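You operate a simulated robot arm through the tools that you are given. There is no shell and no other tool. Be economical: measure what you need, move in short steps, check, and stop when the job is done.

You are at the controls of a simulated robot arm. One attempt, no reset.

Task
Turn the table dial to 1. Then take the small red cone from the top of the side table and leave it on the shelf of the side table. Then put the blue tape roll on the top of the side table away on the fourth right shelf from the bottom of the green rack. Then put the small green cone on the right end of the long steel table. Then fetch the black roll from the top of the side table and stand it on the right end of the long steel table. Then stack the white box that says "medium" from the top of the black-legged table on top of the white box labelled "firm". Then count the small grey cones on the top of the black-legged table, then put as many of the brown tape rolls from the top of the black-legged table on the shelf under the black-legged table. Do these in the order given. Set down upright: black roll.

Only the result counts: the job must be done as asked and must still hold three seconds after the hand-in. Knocking over, shifting, dropping, spilling or breaking anything else fails it.

Robot
A 7-joint arm with a fingered hand on a trunk, on a base that drives. Base frame: it is fixed to the floor where the robot stands at the start and does not move with it; the origin is under the middle of the robot, x ahead of it, y to its left, z up. Units: mm, rad, N and s.
Its first joint turns from -2.007 to 2.007 rad. Places, roughly: black roll (7x7x13 cm) [-4400, -8400, 900]; blue tape roll (8x8x5 cm) [-4100, -8300, 900]; brown tape roll (8x8x5 cm) [-3700, -3000, 800]; fourth right shelf of the green rack [-5700, -1200, 1200]; right end of the long steel table [-6400, -4400, 800]; shelf of the side table [-4200, -8300, 600]; shelf under the black-legged table [-3500, -3000, 300]; small green cone (6x6x13 cm) [-4300, -8500, 900]; small grey cone (6x6x13 cm) [-3200, -2800, 900]; small red cone (6x6x13 cm) [-4300, -7900, 900]; table dial [800, 100, 700]; white box [-3750, -3250, 750]. Payload 5 kg.
Tool frame: the origin (TCP) lies between the finger pads and is the grasp point; the fingertips stand 32 mm ahead of it; z points along the fingers, y is the line along which they close. The gripper opens to 160 mm. The gripper's body begins 89 mm behind the TCP. The gripper is a hand of 4 fingers: y runs from the thumb to the fingers, the wrist lies at [0, 0, -267] in the tool frame.
Orientation is told as [roll, pitch, yaw] about the base's x, y, z axes, in that order, counted from this pose: with the fingers straight down and closing along the base's y, the tool's x points along the base's -x, its y along +y and its z along -z.

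Tools
- The arm moves only by the tool send_rows. Its argument "steps" is a list that holds one entry, the list of rows, each a list of 6 numbers: the shift along the tool's x, y, z in units of 20 mm (1.0 is 20 mm), then the turn, a rotation vector about the tool's x, y, z in units of 6 degrees (1.0 is 6 degrees). In form: [[[dx, dy, dz, rx, ry, rz], ...]]. A call has 1 to 10 rows; each row shifts and turns the commanded pose from where the row before left it, along the tool's axes as they then stand. A call with a number of a shift or a turn outside -1 to 1 is refused whole. A row lasts 0.2 s, in which the tool goes at most 50 mm and 0.15 rad; a call with a longer step from one row to the next is refused whole. Where a pose cannot be reached the arm comes as near as it can. A force on the tool above 40 N (or 10 N above the force at the start of the call, whichever is more), or a blocked arm, ends the call early, and 0.2 s more pass. In this call time passes only in rows, and 0.2 s behind the last. The reply holds the time, the measured pose of the TCP, the force on the tool along the base axes, the opening and the grip force, in the units named above and with some noise, with the torque about the TCP (base axes, N m) and any sound that the robot's microphone picked up.
- Cameras (640 x 400 px; columns grow to the right, rows downward): "scene" is now at [18, 192.2, 1630.3]; the picture's right is [-0.12, -0.99, 0.00], its down [-0.74, 0.09, -0.66] and it looks along [0.66, -0.08, -0.75] (base axes); focal length 295 px, centre (320, 200). "wrist" rides on the gripper at [80, -4, -114] in the tool frame; the picture's right is [0.05, 1.00, 0.00], its down [-0.82, 0.04, -0.58] and it looks along [-0.58, 0.03, 0.82] (tool axes); focal length 265 px, centre (320, 200). There is no depth. A picture from a camera that has moved, and an enlarged one, comes with that camera's place and axes in the base frame and with its lens.
- grab_frame(camera): a new picture of that camera. No time passes.
- lift_body(by): slides the trunk up (or, below 0, down) by that many mm; the arm and the scene camera ride with it, the base frame stays. It gives what a move gives, with no picture.
- steer(legs): drives the robot by 1 to 6 legs, each [ahead, turn to the left] in mm and rad, along the robot's own axes; the way and the turn of a leg run together, so that a leg with both is an arc; at most 1500 mm and 3.142 rad a leg. The arm and the cameras ride along, it lands a little off, and it stops where it bumps. It gives what a move gives.
- curl_fingers(finger1, finger2, finger3, thumb_bend): sets how far each is bent, from 0 (flat) to 1 (curled in); at 0.3 the hand is open as for a grip, at 0.7 the pads meet at the TCP. One left out holds its place. A second passes; each finger stops where it meets its share of the squeeze, and holds until it gets a number again. It is the only way to open and close the hand. It gives what a move gives, with no picture; readings hold the bend of each and the force on the fingers (four entries, about 0 where the hand has none), thumb and palm.
- head_to(pan, tilt): turns the head with the scene camera to pan (to the left, within 2.705 rad either way) and tilt (down, from -0.506 to 1.204), counted from straight ahead of the robot. It gives what a move gives.
- close_up(camera, box): a new picture of the part [left, top, right, bottom] of that camera's present view, enlarged. No time passes.
- sign_off(): hands the job in; it is judged then, once.

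Go step by step. Nothing tells you exact positions but the pictures and the camera data: compare them with the known pose of the tool, close in by small moves and look again before you grip or let go. The budget is 217 turns and 218 pictures, counting those below and the enlarged ones. Unless the task says otherwise, let go and move clear before handing in, and close with one line.

The tools are called after "Call:" as a command line: name --argument value ..., lists and objects as JSON in quotes. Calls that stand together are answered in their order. send_rows: Moves the arm, as the interface text tells. Its arguments: {"type":"object","properties":{"steps":{"type":"array","items":{"type":"array","items":{"type":"array","items":{"type":"number"}}}}},"required":["steps"]} The other tools are called the same way: lift_body (by) slides the trunk up or down; curl_fingers (finger1, finger2, finger3, thumb_bend) moves the fingers one by one; steer (legs) drives the base; head_to (pan, tilt) turns the head that bears the scene camera; grab_frame (camera) takes a picture; close_up (camera, box) takes an enlarged picture of a part of a camera's view; sign_off () hands the job in.

At the start:

```text
t: 0.0
tool_pos: [736.9, -21.3, 925.5]
tcp_rot: [-0.002, 0.003, 0.002]
force: [-0.5, -0.1, -1.2]
ft_torque: [-0.01, -0.01, 0.01]
grip_width: 160.0
grip_force: 0.2
shape: jaw
bend: [0.3, 0.3, 0.3, 0.3]
finger forces: [0.0, 0.1, 0.0, 0.0, 0.0, 0.0]
trunk travel left (down, up): [-475.0, 515.0]
robot x, y, heading: [-1.8, -1.1, -0.0]
head pan, tilt: [-0.124, 0.845]
```

scene: 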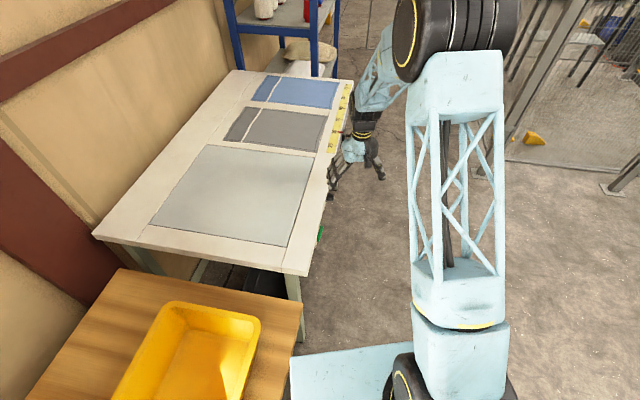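
wrist: 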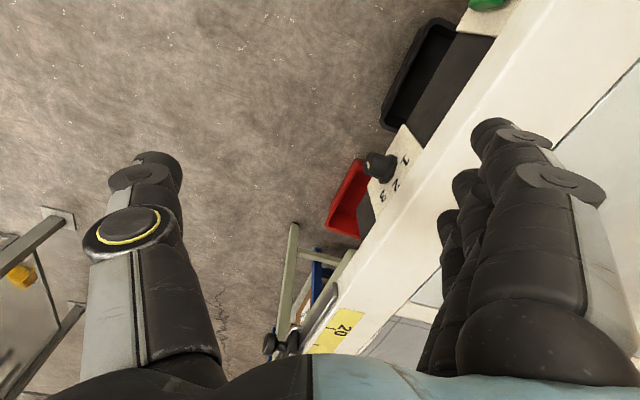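

I see a table on the left with a dial on its near edge, with marks 1, 2, 3. I'll take an enlarged view of the dial.

Call:
close_up --camera "wrist" --box '[300, 80, 480, 260]'

Call:
close_up --camera "scene" --box '[260, 60, 420, 280]'

```text
2.22 times, centred on (390, 170) of wrist
camera zoom: at [655.1, -25.6, 1039.2], right [-0.05, 1.0, 0.0], down [0.82, 0.04, 0.58], along [0.58, 0.03, -0.82], focal length 590 px, centre (164, 267)
```

zoom: 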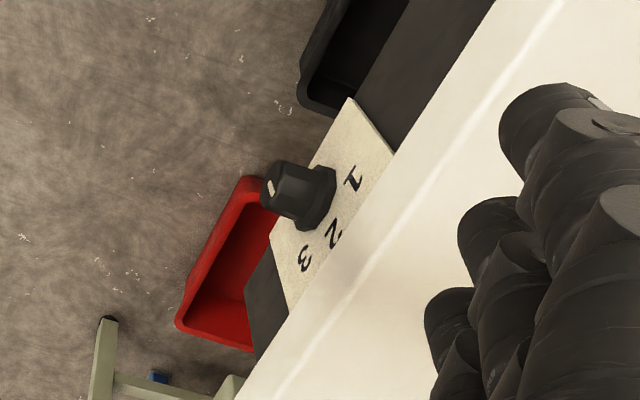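

```text
1.82 times, centred on (340, 170) of scene
camera zoom: at [18.0, 192.2, 1630.3], right [-0.12, -0.99, 0.0], down [-0.74, 0.09, -0.66], along [0.66, -0.08, -0.75], focal length 537 px, centre (284, 254)
```

zoom: 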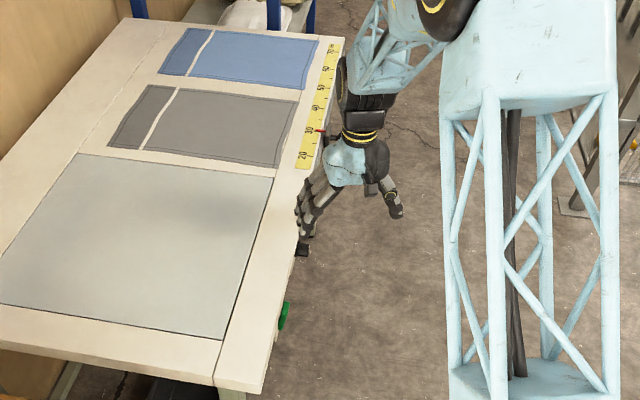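

The dial sits on the vertical front plate of the table, around [830, 60, 700], facing outward; its marks run 1 (left), 2 (top), 3 (right). I'll back the hand off and turn it to face the dial.

Call:
send_rows --steps '[[[0, -1, 0, 0, 0, 0], [0, -1, 0, 0, 0, 0], [0, -1, 0, 0, 0, 0], [0, -1, 0, 0, 0, 0], [0, -1, 0, -1, 0, 0], [0, -1, 0, -1, 0, 0], [0, -1, 0, -1, 0, 0], [0, -1, 0, -1, 0, 0], [0, 0, 0, -1, 0, 0], [0, 0, 0, -1, 0, 0]]]'

Call:
send_rows --steps '[[[0, 0, 0, -1, 0, 0], [0, 0, 0, -1, 0, 0], [0, 0, 0, -1, 0, 0], [0, 0, 0, -1, 0, 0], [0, 0, 0, -1, 0, 0], [0, 0, 0, -1, 0, 0], [0, 0, 0, -1, 0, 0], [0, 0, 0, -1, 0, 0], [0, 0, 0, -1, 0, 0], [0, 0, 0, 0, -1, 0]]]'

Call:
send_rows --steps '[[[0, 0, 0, 0, -1, 0], [0, 0, 0, 0, -1, 0], [0, -1, 0, 0, 0, 0], [0, -1, 0, 0, 0, 0], [0, -1, 0, 0, 0, 0], [0, -1, 0, 0, 0, 0], [0, -1, 0, 0, 0, 0], [0, -1, 0, 0, 0, 0], [0, -1, 0, 0, 0, 0], [0, -1, 0, 0, 0, 0]]]'

Call:
grab_frame --camera "wrist"

```text
t: 2.2
tool_pos: [735.7, -180.6, 910.1]
tcp_rot: [0.631, -0.001, 0.0]
force: [0.0, 0.4, 0.7]
ft_torque: [0.01, 0.0, -0.02]
grip_width: 160.0
grip_force: 0.1
shape: jaw
bend: [0.3, 0.3, 0.3, 0.3]
finger forces: [0.1, 0.0, 0.0, 0.0, 0.1, 0.0]
trunk travel left (down, up): [-475.0, 515.0]
robot x, y, heading: [1.7, -1.0, -0.003]
head pan, tilt: [-0.124, 0.845]
```

```text
t: 4.4
tool_pos: [735.6, -180.5, 912.6]
tcp_rot: [1.572, 0.0, -0.105]
force: [1.2, 1.0, -1.0]
ft_torque: [0.04, 0.03, 0.07]
grip_width: 159.9
grip_force: 0.1
shape: jaw
bend: [0.3, 0.3, 0.3, 0.3]
finger forces: [0.0, 0.1, 0.0, 0.0, 0.0, 0.1]
trunk travel left (down, up): [-475.0, 515.0]
robot x, y, heading: [0.5, 1.4, -0.001]
head pan, tilt: [-0.124, 0.845]
```

```text
t: 6.6
tool_pos: [736.4, -182.1, 753.3]
tcp_rot: [1.571, 0.0, -0.314]
force: [0.6, -0.4, 0.3]
ft_torque: [-0.01, -0.03, 0.01]
grip_width: 160.0
grip_force: 0.1
shape: jaw
bend: [0.3, 0.3, 0.3, 0.3]
finger forces: [0.0, 0.1, 0.1, 0.1, 0.0, 0.1]
trunk travel left (down, up): [-475.0, 515.0]
robot x, y, heading: [-3.8, 0.0, -0.003]
head pan, tilt: [-0.124, 0.845]
```

```text
213 pictures are left
camera wrist: at [623.2, -264.3, 750.3], right [-0.05, 0.02, 1.0], down [0.6, -0.8, 0.04], along [0.8, 0.6, 0.03], focal length 265 px, centre (320, 200)
```

wrist: 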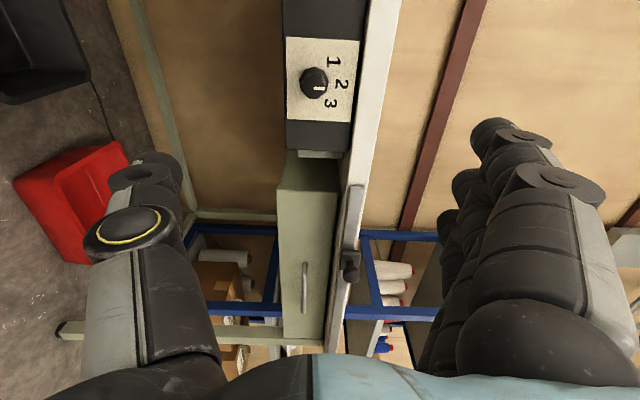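

Call:
close_up --camera "wrist" --box '[270, 30, 370, 130]'

```text
4.00 times, centred on (320, 80) of wrist
camera zoom: at [623.2, -264.3, 750.3], right [-0.05, 0.02, 1.0], down [0.6, -0.8, 0.04], along [0.8, 0.6, 0.03], focal length 1062 px, centre (320, 680)
```

zoom: 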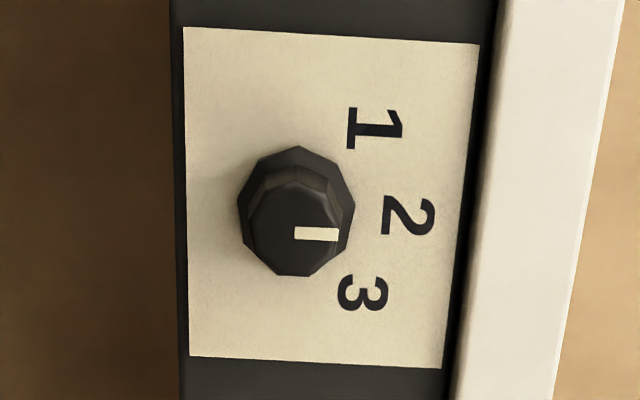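

The pointer is at 2 and has to turn about 54° counter-clockwise to reach 1. The knob is near [806, 63, 747], so I'll partly close the hand and approach.

Call:
curl_fingers --finger1 0.55 --finger2 0.55 --finger3 0.55 --thumb_bend 0.55

Call:
send_rows --steps '[[[0.43, -0.3, 1, 0, 0, 0], [0, 0, 1, 0, 0, 0], [0, 0, 1, 0, 0, 0], [0, 0, 1, 0, 0, 0], [0, 0, 1, 0, 0, 0], [0, 0, 1, 0, 0, 0], [0, 0, 1, 0, 0, 0]]]'

Call:
grab_frame --camera "wrist"

```text
t: 7.6
tool_pos: [736.5, -180.8, 754.2]
tcp_rot: [1.571, 0.001, -0.314]
force: [-0.2, 0.4, 0.8]
ft_torque: [0.0, -0.03, -0.02]
grip_width: 72.4
grip_force: 0.1
shape: fingers
bend: [0.55, 0.55, 0.55, 0.55]
finger forces: [0.1, 0.0, 0.1, 0.0, 0.1, 0.0]
trunk travel left (down, up): [-475.0, 515.0]
robot x, y, heading: [-0.1, 1.1, 0.003]
head pan, tilt: [-0.124, 0.845]
```

```text
t: 9.2
tool_pos: [772.4, -42.7, 748.1]
tcp_rot: [1.571, 0.001, -0.317]
force: [0.3, 0.3, 0.3]
ft_torque: [0.03, -0.01, -0.02]
grip_width: 72.5
grip_force: 0.0
shape: fingers
bend: [0.55, 0.55, 0.55, 0.55]
finger forces: [0.0, 0.0, 0.0, 0.0, 0.0, 0.0]
trunk travel left (down, up): [-475.0, 515.0]
robot x, y, heading: [1.4, 0.3, 0.006]
head pan, tilt: [-0.124, 0.845]
```

```text
211 pictures are left
camera wrist: at [660.5, -125.8, 744.1], right [-0.05, 0.02, 1.0], down [0.6, -0.8, 0.04], along [0.8, 0.6, 0.03], focal length 265 px, centre (320, 200)
```

wrist: 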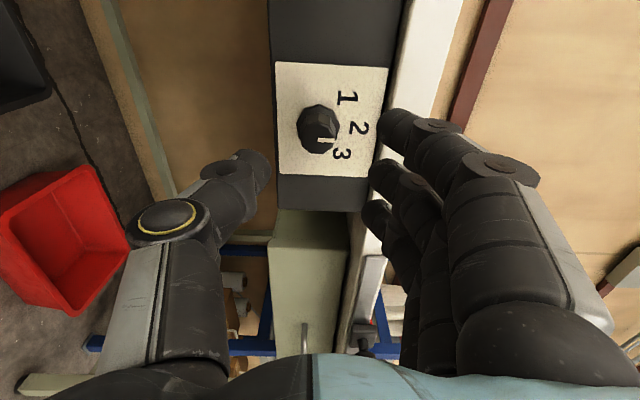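

The knob is centred on the hand axis, roughly 120 mm ahead of the TCP. I'll advance 82 mm.

Call:
send_rows --steps '[[[0, 0, 1, 0, 0, 0], [0, 0, 1, 0, 0, 0], [0, 0, 1, 0, 0, 0], [-0.1, 0, 0.6, 0, 0, 0], [0, 0, 0.5, 0, 0, 0]]]'

Call:
grab_frame --camera "wrist"

```text
t: 10.4
tool_pos: [799.1, 27.4, 745.5]
tcp_rot: [1.565, -0.003, -0.32]
force: [0.4, -0.5, 0.9]
ft_torque: [0.0, 0.02, 0.02]
grip_width: 72.8
grip_force: 0.1
shape: fingers
bend: [0.55, 0.55, 0.55, 0.55]
finger forces: [0.0, 0.0, 0.0, 0.1, 0.0, 0.1]
trunk travel left (down, up): [-475.0, 515.0]
robot x, y, heading: [-2.2, 0.1, -0.005]
head pan, tilt: [-0.124, 0.845]
```

```text
210 pictures are left
camera wrist: at [686.1, -54.9, 743.8], right [-0.05, 0.02, 1.0], down [0.59, -0.8, 0.05], along [0.8, 0.59, 0.03], focal length 265 px, centre (320, 200)
```

wrist: 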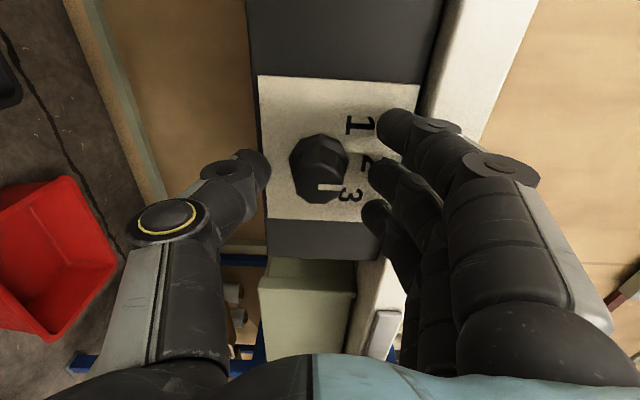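

Call:
send_rows --steps '[[[0, 0, 0.35, 0, 0, 0]]]'

Call:
curl_fingers --finger1 0.75 --finger2 0.75 --finger3 0.75 --thumb_bend 0.75

Call:
grab_frame --camera "wrist"

```text
t: 10.8
tool_pos: [803.2, 29.2, 748.8]
tcp_rot: [1.564, -0.008, -0.324]
force: [-2.6, -4.7, 0.0]
ft_torque: [0.14, -0.13, 0.2]
grip_width: 71.6
grip_force: 1.8
shape: fingers
bend: [0.55, 0.55, 0.55, 0.55]
finger forces: [3.8, 0.8, 0.0, 0.0, 0.1, 0.1]
trunk travel left (down, up): [-475.0, 515.0]
robot x, y, heading: [2.2, -3.7, 0.0]
head pan, tilt: [-0.124, 0.845]
```

```text
t: 11.8
tool_pos: [804.5, 31.2, 750.0]
tcp_rot: [1.564, -0.005, -0.32]
force: [-2.4, -6.1, -16.5]
ft_torque: [-0.47, 0.12, 0.06]
grip_width: 26.3
grip_force: 16.8
shape: fingers
bend: [0.75, 0.69, 0.75, 0.67]
finger forces: [0.0, 8.4, 0.0, 0.0, 25.7, 0.0]
trunk travel left (down, up): [-475.0, 515.0]
robot x, y, heading: [-1.8, -2.8, -0.0]
head pan, tilt: [-0.124, 0.845]
```

```text
209 pictures are left
camera wrist: at [690.5, -50.6, 746.2], right [-0.05, 0.03, 1.0], down [0.59, -0.8, 0.05], along [0.8, 0.59, 0.03], focal length 265 px, centre (320, 200)
```

wrist: 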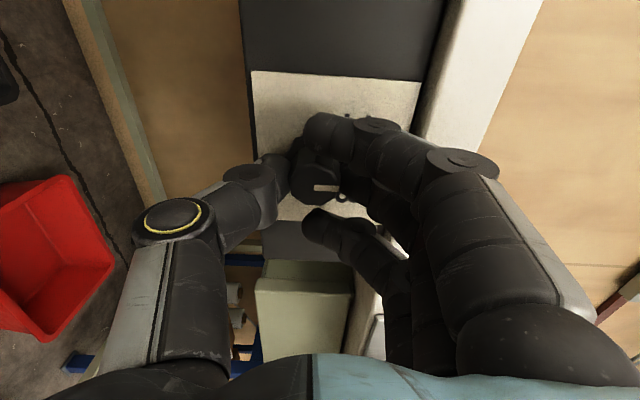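

The knob is held between thumb and middle finger. I'll turn it counter-clockwise.

Call:
send_rows --steps '[[[0, 0, 0, 0, 0, -1], [0, 0, 0, 0, 0, -1], [0, 0, 0, 0, 0, -1], [0, 0, 0, 0, 0, -1], [0, 0, 0, 0, 0, -1]]]'

Call:
grab_frame --camera "wrist"

```text
t: 13.2
tool_pos: [817.6, -2.8, 783.7]
tcp_rot: [1.483, -0.599, -0.279]
force: [-0.8, -0.8, 0.2]
ft_torque: [-0.01, 0.02, -0.04]
grip_width: 17.3
grip_force: 0.1
shape: fingers
bend: [0.75, 0.72, 0.75, 0.71]
finger forces: [0.0, 0.0, 0.1, 0.0, 0.0, 0.0]
trunk travel left (down, up): [-475.0, 515.0]
robot x, y, heading: [-1.2, 0.9, 0.0]
head pan, tilt: [-0.124, 0.845]
stopped in row 5: the arm was blocked; the commanded pose is now the measured one
```

```text
208 pictures are left
camera wrist: at [719.5, -92.0, 743.5], right [-0.56, 0.25, 0.79], down [0.44, -0.72, 0.54], along [0.7, 0.65, 0.29], focal length 265 px, centre (320, 200)
```

wrist: 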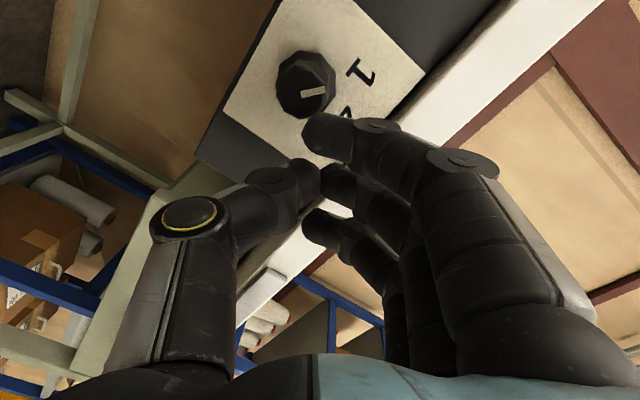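

The hand slipped off the knob. I'll check where the pointer stands now.

Call:
close_up --camera "wrist" --box '[240, 20, 400, 140]'

Call:
grab_frame --camera "scene"

```text
3.33 times, centred on (320, 80) of wrist
camera zoom: at [719.5, -92.0, 743.5], right [-0.56, 0.25, 0.79], down [0.44, -0.72, 0.54], along [0.7, 0.65, 0.29], focal length 885 px, centre (320, 600)
```

zoom: 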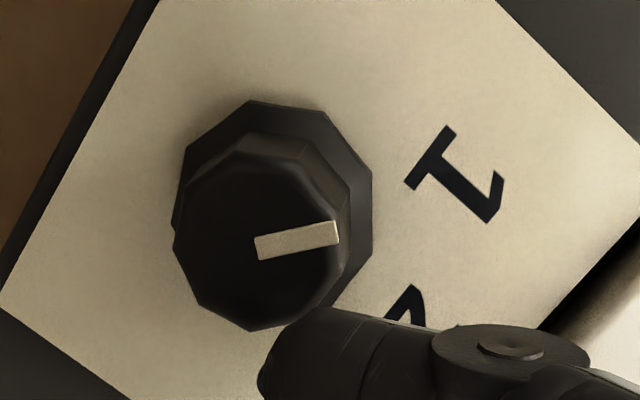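

```text
206 pictures are left
camera scene: at [17.7, 191.6, 1630.4], right [-0.12, -0.99, 0.0], down [-0.74, 0.09, -0.66], along [0.66, -0.08, -0.75], focal length 295 px, centre (320, 200)
```

scene: 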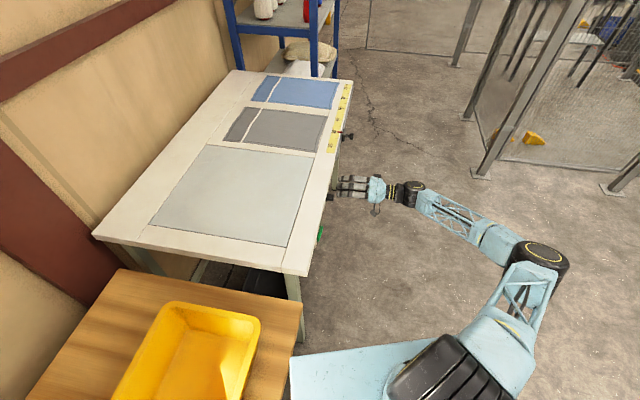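

The pointer now seems aimed at 1. I'll back away and look again from the front.

Call:
send_rows --steps '[[[0, 0, -1, 0, 0, 0], [0, 0, -1, 0, 0, 0], [0, 0, -1, 0, 0, 0], [0, 0, -1, 0, 0, 0], [0, 0, -1, 0, 0, 0], [0, -1, -1, 0, 0, 0]]]'

Call:
grab_frame --camera "wrist"

```text
t: 14.6
tool_pos: [788.7, -115.4, 771.0]
tcp_rot: [1.491, -0.593, -0.28]
force: [0.7, 0.0, 0.5]
ft_torque: [-0.03, 0.03, -0.03]
grip_width: 17.5
grip_force: 0.0
shape: fingers
bend: [0.75, 0.72, 0.75, 0.71]
finger forces: [0.0, 0.0, 0.0, 0.1, 0.0, 0.1]
trunk travel left (down, up): [-475.0, 515.0]
robot x, y, heading: [0.3, -1.2, -0.005]
head pan, tilt: [-0.124, 0.845]
```

```text
205 pictures are left
camera wrist: at [689.0, -205.9, 729.9], right [-0.55, 0.24, 0.8], down [0.44, -0.72, 0.53], along [0.7, 0.65, 0.29], focal length 265 px, centre (320, 200)
```

wrist: 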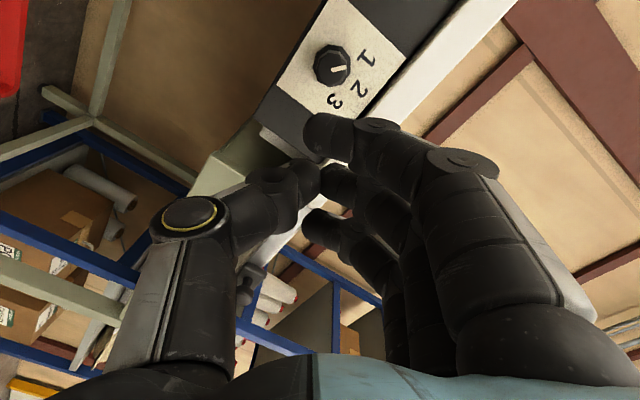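

Call:
close_up --camera "wrist" --box '[280, 10, 400, 120]'

```text
3.64 times, centred on (340, 65) of wrist
camera zoom: at [689.0, -205.9, 729.9], right [-0.55, 0.24, 0.8], down [0.44, -0.72, 0.53], along [0.7, 0.65, 0.29], focal length 965 px, centre (247, 691)
```

zoom: 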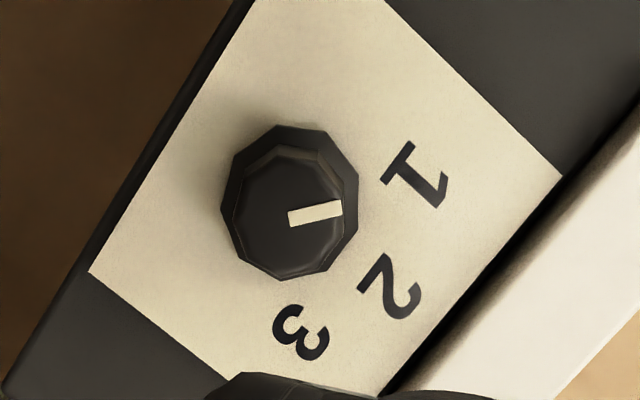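

The dial is at 1. Now I'll return the hand to pointing down, tuck it in, and look around for the route.

Call:
send_rows --steps '[[[0, 0, -1, 0, 0, 1], [0, 0, -1, 0, 0, 1], [0, 0, -1, 0, 0, 1], [0, 0, 0, 0, 0, 1], [0, 0, 0, 0, 0, 1], [0, 0, 0, 0, 0, 0.6], [0, 0, 0, 0, 1, 0], [0, 0, 0, 0, 1, 0], [0, 0, 0, 0, 1, 0], [1, 0, 0, 1, 0, 0]]]'

Call:
send_rows --steps '[[[1, 0, 0, 1, 0, 0], [1, 0, 0, 1, 0, 0], [1, 0, 0, 1, 0, 0], [1, 0, 0, 1, 0, 0], [1, 0, 0, 1, 0, 0], [1, 0, 0, 1, 0, 0], [0, 0, 0, 1, 0, 0], [0, 0, 0, 1, 0, 0], [0, 0, 0, 1, 0, 0], [0, 0, 0, 1, 0, 0]]]'

Call:
send_rows --steps '[[[0, 0, -1, 1, 0, 0], [0, 0, -1, 1, 0, 0], [0, 0, -1, 1, 0, 0], [0, 0, -1, 0.5, 0, 0], [0, 0, -1, 0, 0, 0], [1, 0, -1, 0, 0, 0], [1, 0, -1, 0, 0, 0], [1, 0, -1, 0, 0, 0]]]'

Call:
head_to --pan -1.57 --tilt 0.35

Call:
grab_frame --camera "scene"

Call:
head_to --pan -2.5 --tilt 0.35

Call:
grab_frame --camera "scene"

```text
t: 16.8
tool_pos: [749.3, -172.0, 774.8]
tcp_rot: [1.4, 0.011, -0.01]
force: [0.0, 0.4, -0.6]
ft_torque: [0.04, -0.02, -0.02]
grip_width: 17.4
grip_force: 0.0
shape: fingers
bend: [0.75, 0.72, 0.75, 0.71]
finger forces: [0.0, 0.0, 0.1, 0.1, 0.1, 0.0]
trunk travel left (down, up): [-475.0, 515.0]
robot x, y, heading: [-2.4, -2.8, 0.001]
head pan, tilt: [-0.124, 0.845]
```

```text
t: 19.0
tool_pos: [630.0, -169.4, 777.2]
tcp_rot: [0.351, 0.014, -0.012]
force: [-0.8, -0.2, -0.3]
ft_torque: [-0.04, -0.03, 0.0]
grip_width: 17.6
grip_force: 0.0
shape: fingers
bend: [0.75, 0.72, 0.75, 0.71]
finger forces: [0.0, 0.0, 0.1, 0.0, 0.0, 0.0]
trunk travel left (down, up): [-475.0, 515.0]
robot x, y, heading: [2.1, 0.8, 0.004]
head pan, tilt: [-0.124, 0.845]
```

```text
t: 20.8
tool_pos: [569.5, -183.6, 935.4]
tcp_rot: [-0.014, 0.011, -0.01]
force: [0.7, -0.1, -0.1]
ft_torque: [0.01, 0.03, 0.01]
grip_width: 17.7
grip_force: 0.0
shape: fingers
bend: [0.75, 0.72, 0.75, 0.71]
finger forces: [0.0, 0.0, 0.0, 0.0, 0.1, 0.0]
trunk travel left (down, up): [-475.0, 515.0]
robot x, y, heading: [1.0, -3.1, -0.001]
head pan, tilt: [-0.124, 0.845]
```

```text
t: 22.4
tool_pos: [569.6, -183.3, 935.1]
tcp_rot: [-0.013, 0.014, -0.013]
force: [0.5, 0.0, -0.5]
ft_torque: [0.01, 0.02, 0.01]
grip_width: 17.5
grip_force: 0.1
shape: fingers
bend: [0.75, 0.72, 0.75, 0.71]
finger forces: [0.1, 0.0, 0.0, 0.0, 0.0, 0.0]
trunk travel left (down, up): [-475.0, 515.0]
robot x, y, heading: [0.3, -1.1, -0.002]
head pan, tilt: [-1.571, 0.351]
```

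```text
203 pictures are left
camera scene: at [-59.9, 108.6, 1673.5], right [-1.0, 0.0, 0.0], down [0.0, 0.34, -0.94], along [0.0, -0.94, -0.34], focal length 295 px, centre (320, 200)
```

scene: 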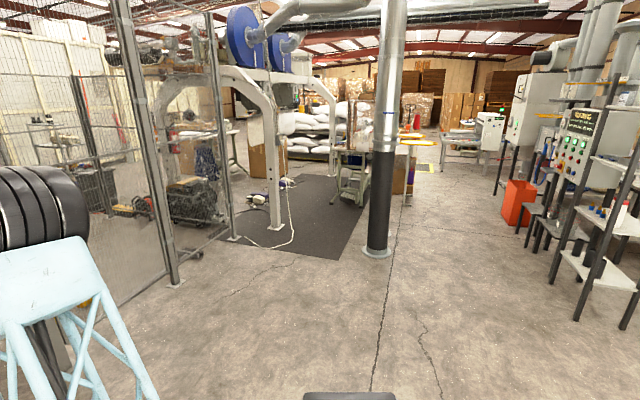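

```text
t: 23.6
tool_pos: [569.1, -183.3, 935.8]
tcp_rot: [-0.014, 0.011, -0.012]
force: [-0.3, 0.1, -0.9]
ft_torque: [0.01, -0.01, 0.01]
grip_width: 17.1
grip_force: 0.0
shape: fingers
bend: [0.75, 0.72, 0.75, 0.71]
finger forces: [0.0, 0.0, 0.0, 0.0, 0.0, 0.0]
trunk travel left (down, up): [-475.0, 515.0]
robot x, y, heading: [-3.2, -1.4, 0.001]
head pan, tilt: [-2.499, 0.351]
```

```text
202 pictures are left
camera scene: at [-134.4, 145.9, 1673.5], right [-0.6, 0.8, 0.0], down [0.28, 0.21, -0.94], along [-0.75, -0.56, -0.34], focal length 295 px, centre (320, 200)
```

scene: 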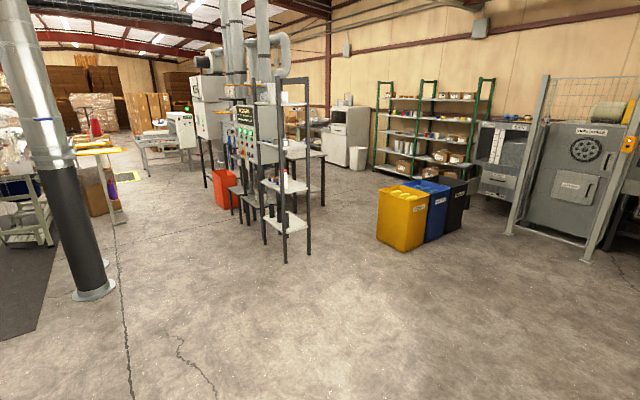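

The route leads right-backward: past the pillar near (-650, -2600), then between the red bin at (-2620, -3465) and the yellow-topped bench near (-1450, -4300). I'll drive the first stretch.

Call:
steer --legs '[[0, -2.093], [1269, 0], [1269, 0], [1269, 0], [0, 0.389]]'

Call:
head_to --pan 0 --tilt 0.4

Call:
grab_frame --camera "scene"

Call:
head_to --pan -0.95 --tilt 0.4

Call:
grab_frame --camera "scene"

```text
t: 45.5
tool_pos: [-2498.0, -3163.7, 933.9]
tcp_rot: [-0.016, 0.031, -2.235]
force: [9.6, 7.7, 9.6]
ft_torque: [-0.62, 1.46, -0.38]
grip_width: 17.6
grip_force: 6.8
shape: fingers
bend: [0.75, 0.72, 0.75, 0.71]
finger forces: [0.1, 0.1, 0.1, 0.0, 4.9, 8.9]
trunk travel left (down, up): [-475.0, 515.0]
robot x, y, heading: [-2017.6, -2824.6, -2.219]
head pan, tilt: [-2.499, 0.351]
stopped in leg 4: the force on the tool passed its limit at 129 N (the readings are from after the stop); the commanded pose is now the measured one
```

```text
t: 47.7
tool_pos: [-2498.5, -3164.1, 934.2]
tcp_rot: [-0.014, 0.029, -2.237]
force: [17.4, 11.1, 6.9]
ft_torque: [-0.98, 2.0, -0.55]
grip_width: 17.2
grip_force: 10.6
shape: fingers
bend: [0.75, 0.72, 0.75, 0.71]
finger forces: [0.0, 0.0, 0.0, 0.1, 8.0, 13.5]
trunk travel left (down, up): [-475.0, 515.0]
robot x, y, heading: [-2016.7, -2825.8, -2.217]
head pan, tilt: [0.0, 0.4]
```

```text
201 pictures are left
camera scene: at [-1871.5, -2973.7, 1668.9], right [-0.8, 0.6, 0.0], down [0.23, 0.31, -0.92], along [-0.55, -0.74, -0.39], focal length 295 px, centre (320, 200)
```

scene: 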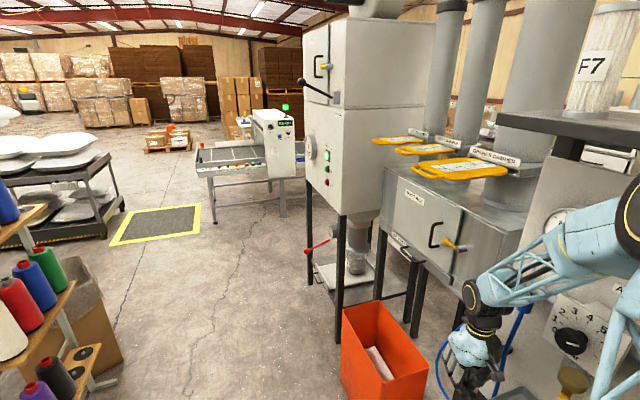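

```text
t: 49.0
tool_pos: [-2499.9, -3163.0, 934.3]
tcp_rot: [-0.015, 0.031, -2.234]
force: [17.8, 11.4, 4.6]
ft_torque: [-1.02, 1.98, -0.57]
grip_width: 17.7
grip_force: 11.1
shape: fingers
bend: [0.75, 0.72, 0.75, 0.71]
finger forces: [0.0, 0.0, 0.0, 0.0, 8.3, 13.7]
trunk travel left (down, up): [-475.0, 515.0]
robot x, y, heading: [-2018.0, -2824.7, -2.215]
head pan, tilt: [-0.949, 0.4]
```

```text
200 pictures are left
camera scene: at [-1908.4, -2897.6, 1668.9], right [0.02, 1.0, 0.0], down [0.39, -0.01, -0.92], along [-0.92, 0.02, -0.39], focal length 295 px, centre (320, 200)
```

scene: 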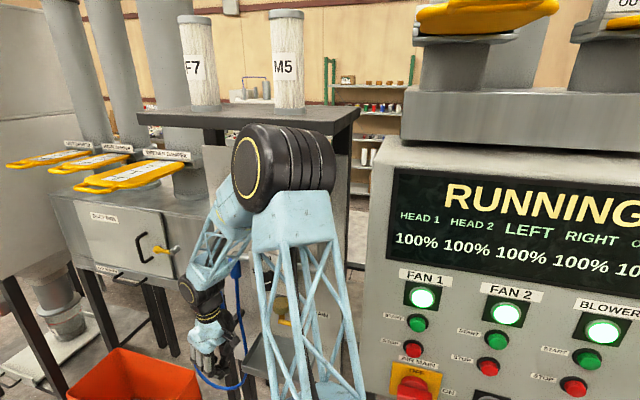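

The drive drifted right and the hand touched a machine cabinet. I'll back straight out and then correct the heading.

Call:
steer --legs '[[-350, 0]]'

Call:
grab_frame --camera "scene"

```text
t: 51.2
tool_pos: [-2291.1, -2885.1, 933.0]
tcp_rot: [-0.012, 0.029, -2.24]
force: [0.7, 0.8, 0.3]
ft_torque: [-0.09, 0.0, -0.01]
grip_width: 17.2
grip_force: 0.0
shape: fingers
bend: [0.75, 0.72, 0.75, 0.71]
finger forces: [0.0, 0.0, 0.0, 0.1, 0.0, 0.0]
trunk travel left (down, up): [-475.0, 515.0]
robot x, y, heading: [-1811.3, -2549.2, -2.221]
head pan, tilt: [-0.949, 0.4]
```

```text
199 pictures are left
camera scene: at [-1701.8, -2622.2, 1669.0], right [0.03, 1.0, 0.0], down [0.39, -0.01, -0.92], along [-0.92, 0.03, -0.39], focal length 295 px, centre (320, 200)
```

scene: 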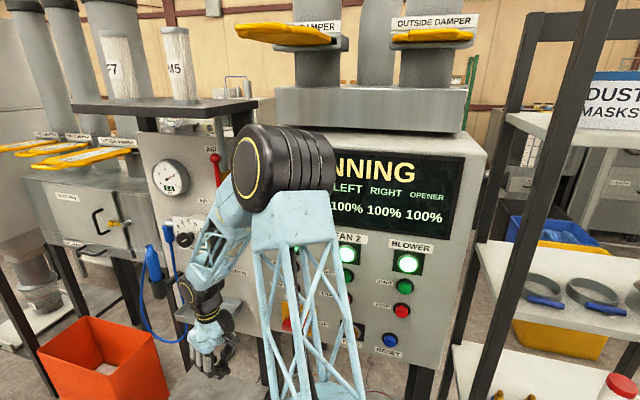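

No visible harm. I'll turn to run down the aisle, whose middle is near x ≈ -2080.

Call:
steer --legs '[[0, 0.49], [400, 0]]'

Call:
head_to --pan 0 --tilt 0.4

Call:
grab_frame --camera "scene"

```text
t: 55.1
tool_pos: [-2155.1, -3459.6, 931.7]
tcp_rot: [-0.012, 0.031, -1.768]
force: [0.4, 0.1, -0.1]
ft_torque: [0.01, -0.02, -0.04]
grip_width: 17.0
grip_force: 0.1
shape: fingers
bend: [0.75, 0.72, 0.75, 0.71]
finger forces: [0.0, 0.0, 0.0, 0.0, 0.1, 0.0]
trunk travel left (down, up): [-475.0, 515.0]
robot x, y, heading: [-1872.0, -2935.7, -1.748]
head pan, tilt: [-0.949, 0.4]
```

```text
t: 56.3
tool_pos: [-2156.2, -3458.3, 933.8]
tcp_rot: [-0.01, 0.031, -1.768]
force: [0.7, 0.1, -0.3]
ft_torque: [0.01, 0.01, 0.03]
grip_width: 17.2
grip_force: 0.2
shape: fingers
bend: [0.75, 0.72, 0.75, 0.71]
finger forces: [0.0, 0.0, 0.0, 0.1, 0.0, 0.0]
trunk travel left (down, up): [-475.0, 515.0]
robot x, y, heading: [-1877.5, -2938.5, -1.746]
head pan, tilt: [0.0, 0.4]
```

```text
198 pictures are left
camera scene: at [-1682.7, -3006.5, 1668.9], right [-0.98, 0.18, 0.0], down [0.07, 0.38, -0.92], along [-0.16, -0.91, -0.39], focal length 295 px, centre (320, 200)
```

scene: 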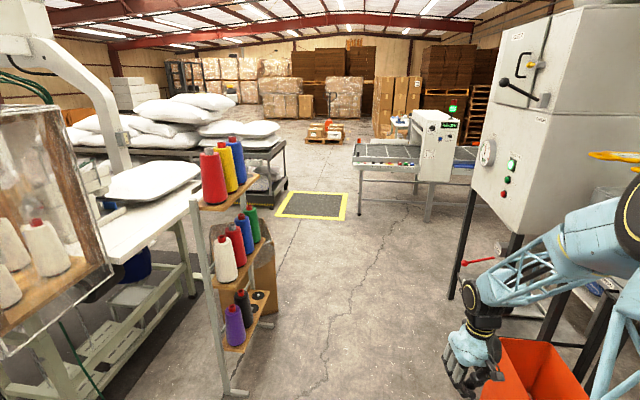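

Call:
steer --legs '[[1000, 0.05], [1000, 0]]'

Call:
head_to --pan -0.4 --tilt 0.35

Call:
grab_frame --camera "scene"

```text
t: 66.3
tool_pos: [-2436.8, -5437.2, 932.6]
tcp_rot: [-0.012, 0.031, -1.732]
force: [1.2, 0.0, -0.9]
ft_torque: [-0.04, -0.03, -0.03]
grip_width: 17.2
grip_force: 0.0
shape: fingers
bend: [0.75, 0.72, 0.75, 0.71]
finger forces: [0.0, 0.0, 0.0, 0.1, 0.0, 0.0]
trunk travel left (down, up): [-475.0, 515.0]
robot x, y, heading: [-2172.8, -4908.9, -1.714]
head pan, tilt: [0.0, 0.4]
```

```text
t: 67.1
tool_pos: [-2436.8, -5436.8, 933.5]
tcp_rot: [-0.012, 0.03, -1.733]
force: [0.4, -0.2, 0.1]
ft_torque: [0.01, -0.02, 0.01]
grip_width: 17.4
grip_force: 0.1
shape: fingers
bend: [0.75, 0.72, 0.75, 0.71]
finger forces: [0.1, 0.0, 0.0, 0.0, 0.0, 0.0]
trunk travel left (down, up): [-475.0, 515.0]
robot x, y, heading: [-2178.0, -4906.0, -1.713]
head pan, tilt: [-0.4, 0.351]
```

```text
197 pictures are left
camera scene: at [-2013.5, -4958.4, 1673.5], right [-0.86, 0.52, 0.0], down [0.18, 0.29, -0.94], along [-0.48, -0.8, -0.34], focal length 295 px, centre (320, 200)
```

scene: 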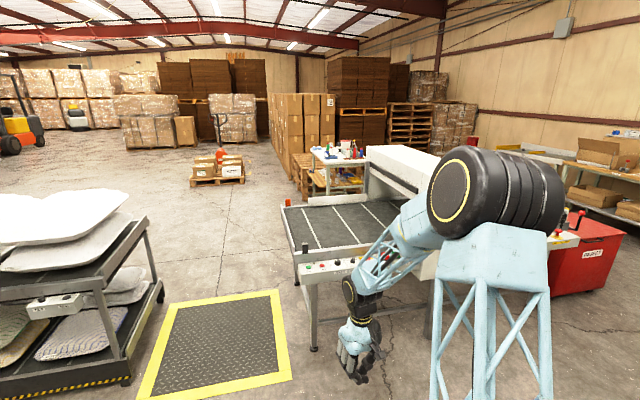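

The side table is the white one beyond the conveyor. I'll take the aisle over the mat, between the conveyor end and the trolley.

Call:
steer --legs '[[0, 0.225], [650, 0], [650, 0]]'

Call:
head_to --pan 0 --tilt 0.6

Call:
grab_frame --camera "scene"

```text
t: 74.8
tool_pos: [-2219.1, -6771.7, 933.3]
tcp_rot: [-0.013, 0.032, -1.515]
force: [-0.6, -0.3, -0.2]
ft_torque: [-0.01, 0.02, -0.04]
grip_width: 17.3
grip_force: 0.0
shape: fingers
bend: [0.75, 0.72, 0.75, 0.71]
finger forces: [0.0, 0.0, 0.0, 0.0, 0.0, 0.0]
trunk travel left (down, up): [-475.0, 515.0]
robot x, y, heading: [-2077.4, -6193.0, -1.498]
head pan, tilt: [-0.4, 0.351]
```

```text
t: 75.6
tool_pos: [-2220.0, -6771.0, 933.5]
tcp_rot: [-0.011, 0.032, -1.514]
force: [-0.3, 0.8, 0.5]
ft_torque: [0.02, -0.01, -0.01]
grip_width: 17.4
grip_force: 0.1
shape: fingers
bend: [0.75, 0.72, 0.75, 0.71]
finger forces: [0.1, 0.0, 0.1, 0.1, 0.0, 0.1]
trunk travel left (down, up): [-475.0, 515.0]
robot x, y, heading: [-2078.5, -6199.2, -1.495]
head pan, tilt: [0.0, 0.6]
```

```text
196 pictures are left
camera scene: at [-1874.6, -6213.2, 1650.7], right [-1.0, -0.07, 0.0], down [-0.04, 0.56, -0.83], along [0.06, -0.82, -0.56], focal length 295 px, centre (320, 200)
```

scene: 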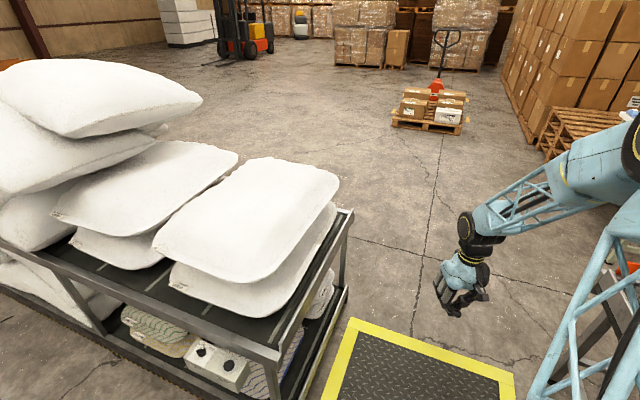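

Call:
steer --legs '[[0, -0.4], [500, 0], [500, 0], [480, 0]]'

Call:
head_to --pan -0.5 --tilt 0.5

Call:
grab_frame --camera "scene"

```text
t: 84.9
tool_pos: [-2931.6, -8075.3, 933.9]
tcp_rot: [-0.011, 0.032, -1.936]
force: [0.5, 0.5, -0.3]
ft_torque: [0.0, 0.0, 0.0]
grip_width: 17.3
grip_force: 0.1
shape: fingers
bend: [0.75, 0.72, 0.75, 0.71]
finger forces: [0.0, 0.0, 0.0, 0.1, 0.0, 0.1]
trunk travel left (down, up): [-475.0, 515.0]
robot x, y, heading: [-2569.9, -7611.7, -1.912]
head pan, tilt: [0.0, 0.6]
```

```text
t: 85.8
tool_pos: [-2931.8, -8075.7, 933.6]
tcp_rot: [-0.012, 0.032, -1.935]
force: [-0.6, -0.1, -0.7]
ft_torque: [-0.04, 0.02, 0.02]
grip_width: 17.4
grip_force: 0.1
shape: fingers
bend: [0.75, 0.72, 0.75, 0.71]
finger forces: [0.0, 0.0, 0.0, 0.1, 0.0, 0.0]
trunk travel left (down, up): [-475.0, 515.0]
robot x, y, heading: [-2568.5, -7607.6, -1.919]
head pan, tilt: [-0.499, 0.499]
```

```text
195 pictures are left
camera scene: at [-2426.0, -7683.2, 1659.8], right [-0.66, 0.75, 0.0], down [0.36, 0.32, -0.88], along [-0.66, -0.58, -0.48], focal length 295 px, centre (320, 200)
```

scene: 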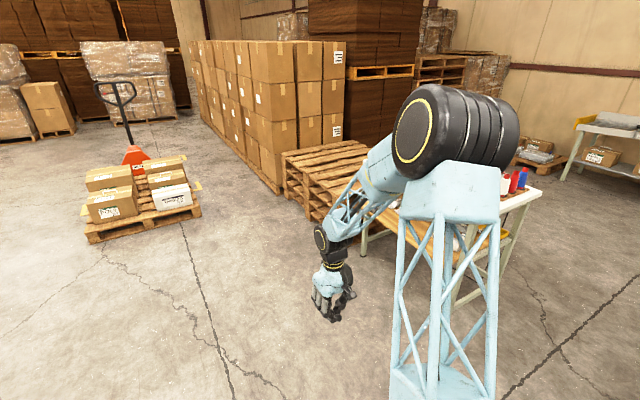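

Call:
head_to --pan -1.15 --tilt 0.5

Call:
grab_frame --camera "scene"

```text
t: 86.8
tool_pos: [-2931.6, -8075.6, 931.9]
tcp_rot: [-0.012, 0.03, -1.936]
force: [0.4, 0.6, 0.3]
ft_torque: [-0.02, -0.01, -0.01]
grip_width: 17.3
grip_force: 0.1
shape: fingers
bend: [0.75, 0.72, 0.75, 0.71]
finger forces: [0.1, 0.0, 0.2, 0.1, 0.0, 0.0]
trunk travel left (down, up): [-475.0, 515.0]
robot x, y, heading: [-2570.4, -7608.9, -1.913]
head pan, tilt: [-1.15, 0.499]
```

```text
194 pictures are left
camera scene: at [-2448.7, -7629.6, 1659.8], right [-0.08, 1.0, 0.0], down [0.48, 0.04, -0.88], along [-0.88, -0.07, -0.48], focal length 295 px, centre (320, 200)
```

scene: 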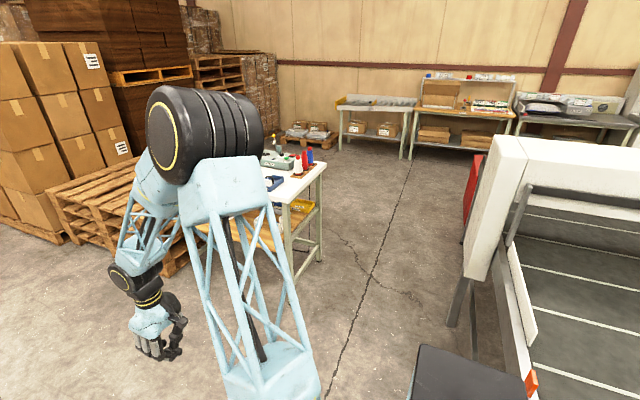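

The side table's near corner is about (-3863, -7927) and its front faces +x. I'll drive in front of its long side and turn to face it.

Call:
steer --legs '[[0, -0.185], [570, 0], [570, 0], [0, -1.28]]'

Call:
head_to --pan 0 --tilt 0.7

Call:
grab_frame --camera "scene"

```text
t: 96.9
tool_pos: [-3649.3, -8256.8, 932.1]
tcp_rot: [-0.011, 0.033, 2.867]
force: [-0.2, -1.0, -0.2]
ft_torque: [0.01, 0.03, -0.02]
grip_width: 17.2
grip_force: 0.0
shape: fingers
bend: [0.75, 0.72, 0.75, 0.72]
finger forces: [0.1, 0.0, 0.0, 0.0, 0.0, 0.0]
trunk travel left (down, up): [-475.0, 515.0]
robot x, y, heading: [-3151.7, -8574.9, 2.882]
head pan, tilt: [-1.15, 0.499]
```

```text
t: 98.3
tool_pos: [-3648.9, -8254.8, 932.5]
tcp_rot: [-0.011, 0.031, 2.866]
force: [-0.3, 0.1, 0.7]
ft_torque: [0.03, 0.0, 0.01]
grip_width: 17.2
grip_force: 0.1
shape: fingers
bend: [0.75, 0.72, 0.75, 0.72]
finger forces: [0.0, 0.0, 0.0, 0.1, 0.1, 0.0]
trunk travel left (down, up): [-475.0, 515.0]
robot x, y, heading: [-3148.9, -8576.0, 2.892]
head pan, tilt: [0.0, 0.7]
```

```text
193 pictures are left
camera scene: at [-3226.7, -8766.1, 1642.1], right [0.25, 0.97, 0.0], down [0.62, -0.16, -0.76], along [-0.74, 0.19, -0.64], focal length 295 px, centre (320, 200)
```

scene: 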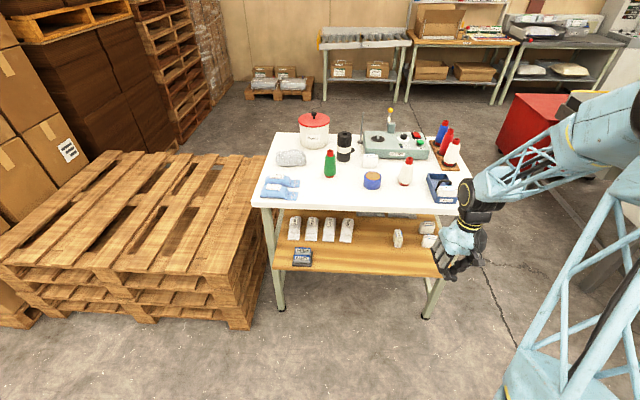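

Call:
close_up --camera "scene" --box '[250, 100, 480, 240]'

Call:
close_up --camera "scene" --box '[260, 180, 460, 300]'

```text
2.78 times, centred on (365, 170) of scene
camera zoom: at [-3226.7, -8766.1, 1642.1], right [0.25, 0.97, 0.0], down [0.62, -0.16, -0.76], along [-0.74, 0.19, -0.64], focal length 822 px, centre (195, 284)
```

zoom: 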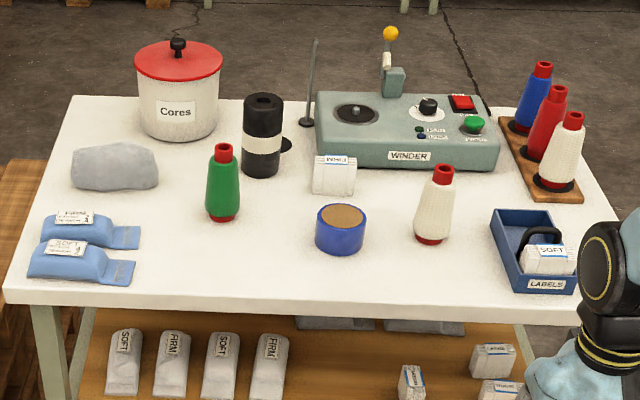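

```text
3.20 times, centred on (360, 240) of scene
camera zoom: at [-3226.7, -8766.1, 1642.1], right [0.25, 0.97, 0.0], down [0.62, -0.16, -0.76], along [-0.74, 0.19, -0.64], focal length 945 px, centre (192, 72)
```

zoom: 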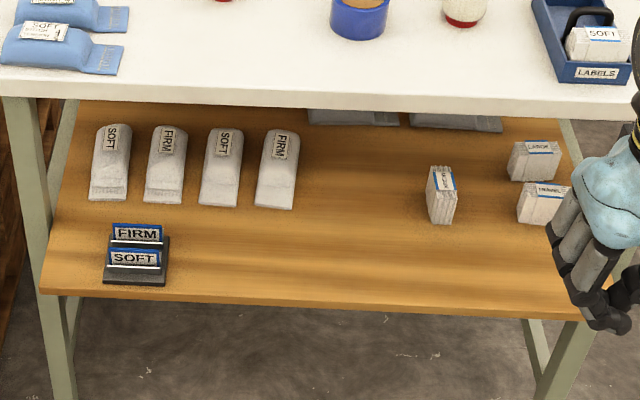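

I have the layout: the red cone sits on a wooden peg board at the right rear, near (-4292, -7859), between a blue and a white cone. The shelf has a free area at front middle. I'll raise the hand, open it and move to a better standing place.

Call:
send_rows --steps '[[[0, 0, -1, 0, 0, 0], [0, 0, -1, 0, 0, 0], [0, 0, -1, 0, 0, 0], [0, 0, -1, 0, 0, 0], [0, 0, -1, 0, 0, 0], [0, 0, -1, 0, 0, 0], [0, 0, -1, 0, 0, 0], [0, 0, -1, 0, 0, 0], [0, 0, -1, 0, 0, 0], [0, 0, -1, 0, 0, 0]]]'

Call:
curl_fingers --finger1 0.45 --finger2 0.45 --finger3 0.45 --thumb_bend 0.45

Call:
steer --legs '[[0, -0.37], [430, 0], [0, 0.31]]'

Call:
grab_frame --camera "scene"

Call:
grab_frame --camera "wrist"

```text
t: 100.5
tool_pos: [-3656.7, -8257.7, 1134.3]
tcp_rot: [-0.011, 0.031, 2.869]
force: [-1.5, -0.4, -0.4]
ft_torque: [0.0, 0.01, 0.03]
grip_width: 17.4
grip_force: 0.0
shape: fingers
bend: [0.75, 0.72, 0.75, 0.72]
finger forces: [0.1, 0.0, 0.0, 0.0, 0.1, 0.0]
trunk travel left (down, up): [-475.0, 515.0]
robot x, y, heading: [-3151.5, -8573.3, 2.884]
head pan, tilt: [0.0, 0.7]
```

```text
t: 101.5
tool_pos: [-3655.0, -8258.9, 1133.7]
tcp_rot: [-0.014, 0.031, 2.868]
force: [-0.2, 0.6, 0.2]
ft_torque: [0.0, 0.01, 0.0]
grip_width: 110.5
grip_force: 0.0
shape: fingers
bend: [0.45, 0.45, 0.45, 0.45]
finger forces: [0.0, 0.0, 0.0, 0.0, 0.0, 0.0]
trunk travel left (down, up): [-475.0, 515.0]
robot x, y, heading: [-3149.8, -8573.7, 2.884]
head pan, tilt: [0.0, 0.7]
```

```text
t: 106.4
tool_pos: [-3986.2, -7965.8, 1133.5]
tcp_rot: [-0.011, 0.032, 2.797]
force: [0.4, -0.2, 0.0]
ft_torque: [0.0, -0.02, -0.02]
grip_width: 110.6
grip_force: 0.0
shape: fingers
bend: [0.45, 0.45, 0.45, 0.45]
finger forces: [0.0, 0.0, 0.1, 0.0, 0.0, 0.1]
trunk travel left (down, up): [-475.0, 515.0]
robot x, y, heading: [-3502.1, -8319.6, 2.816]
head pan, tilt: [0.0, 0.7]
```

```text
190 pictures are left
camera scene: at [-3592.6, -8504.7, 1642.0], right [0.32, 0.95, 0.0], down [0.61, -0.2, -0.76], along [-0.72, 0.24, -0.64], focal length 295 px, centre (320, 200)
```

scene: 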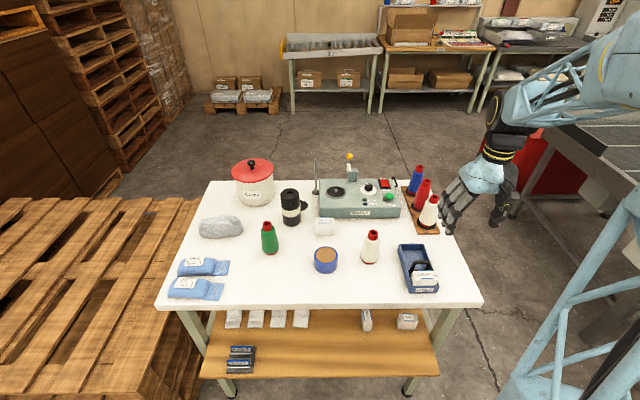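

```text
189 pictures are left
camera wrist: at [-3913.3, -7989.6, 1250.7], right [-0.29, -0.96, -0.01], down [-0.8, 0.23, 0.55], along [-0.53, 0.17, -0.83], focal length 265 px, centre (320, 200)
```

wrist: 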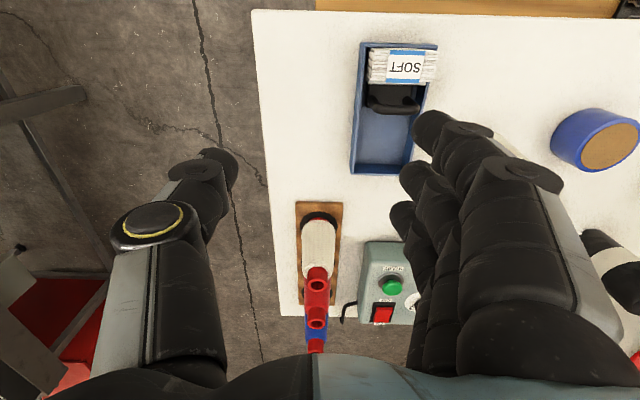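

The red cone's tip is about (-4293, -7868, 1000). I'll move the open hand over it and check before going down.

Call:
send_rows --steps '[[[-1, 0, 0, 0, 0, -0.5], [-1, 0, 0, 0, 0, 0], [-1, 0, 0, 0, 0, 0], [-1, 0, 0, 0, 0, 0], [-1, 0, 0, 0, 0, 0], [-1, 0, 0, 0, 0, 0], [-1, 0, 0, 0, 0, 0], [-1, 0, 0, 0, 0, 0], [-1, 0, 0, 0, 0, 0], [-1, 0, 0, 0, 0, 0]]]'

Call:
send_rows --steps '[[[-1, 0, 0, 0, 0, 0], [-1, 0, 0, 0, 0, 0], [-1, 0, 0, 0, 0, 0], [-1, 0, 0, 0, 0, 0], [-1, 0, 0, 0, 0, 0], [-1, 0, 0, 0, 0, 0]]]'

Call:
grab_frame --camera "wrist"

Call:
close_up --camera "scene" --box '[340, 60, 560, 250]'

```text
t: 108.6
tool_pos: [-4175.1, -7905.9, 1127.4]
tcp_rot: [-0.011, 0.031, 2.849]
force: [-0.5, -0.2, -0.2]
ft_torque: [0.03, 0.0, 0.04]
grip_width: 110.8
grip_force: 0.1
shape: fingers
bend: [0.45, 0.45, 0.45, 0.45]
finger forces: [0.0, 0.1, 0.0, 0.1, 0.1, 0.0]
trunk travel left (down, up): [-475.0, 515.0]
robot x, y, heading: [-3504.4, -8317.9, 2.819]
head pan, tilt: [0.0, 0.7]
```

```text
t: 110.0
tool_pos: [-4293.1, -7872.0, 1124.3]
tcp_rot: [-0.012, 0.031, 2.85]
force: [0.6, 0.0, 0.2]
ft_torque: [0.0, 0.01, 0.01]
grip_width: 110.7
grip_force: 0.1
shape: fingers
bend: [0.45, 0.45, 0.45, 0.45]
finger forces: [0.0, 0.1, 0.0, 0.1, 0.1, 0.0]
trunk travel left (down, up): [-475.0, 515.0]
robot x, y, heading: [-3504.4, -8319.2, 2.816]
head pan, tilt: [0.0, 0.7]
```

```text
188 pictures are left
camera wrist: at [-4219.8, -7891.4, 1240.7], right [-0.24, -0.97, -0.01], down [-0.81, 0.19, 0.55], along [-0.53, 0.14, -0.83], focal length 265 px, centre (320, 200)
```

wrist: 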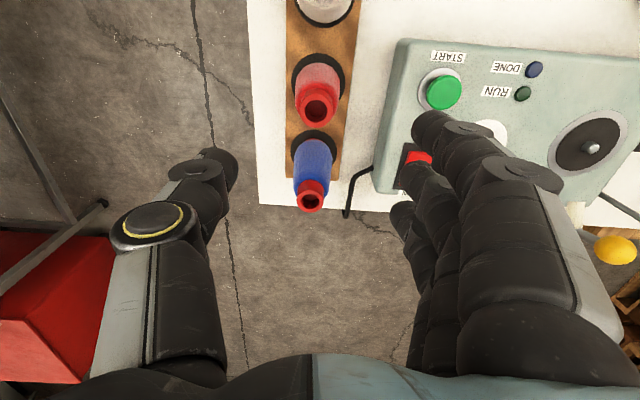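

```text
2.11 times, centred on (450, 155) of scene
camera zoom: at [-3592.9, -8504.2, 1642.1], right [0.32, 0.95, 0.0], down [0.61, -0.21, -0.76], along [-0.72, 0.24, -0.64], focal length 622 px, centre (46, 295)
```

zoom: 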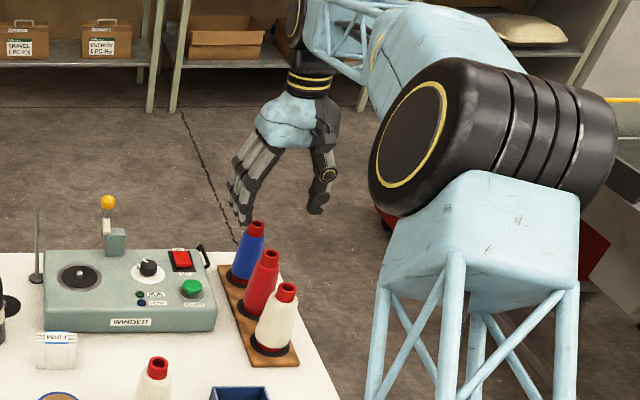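

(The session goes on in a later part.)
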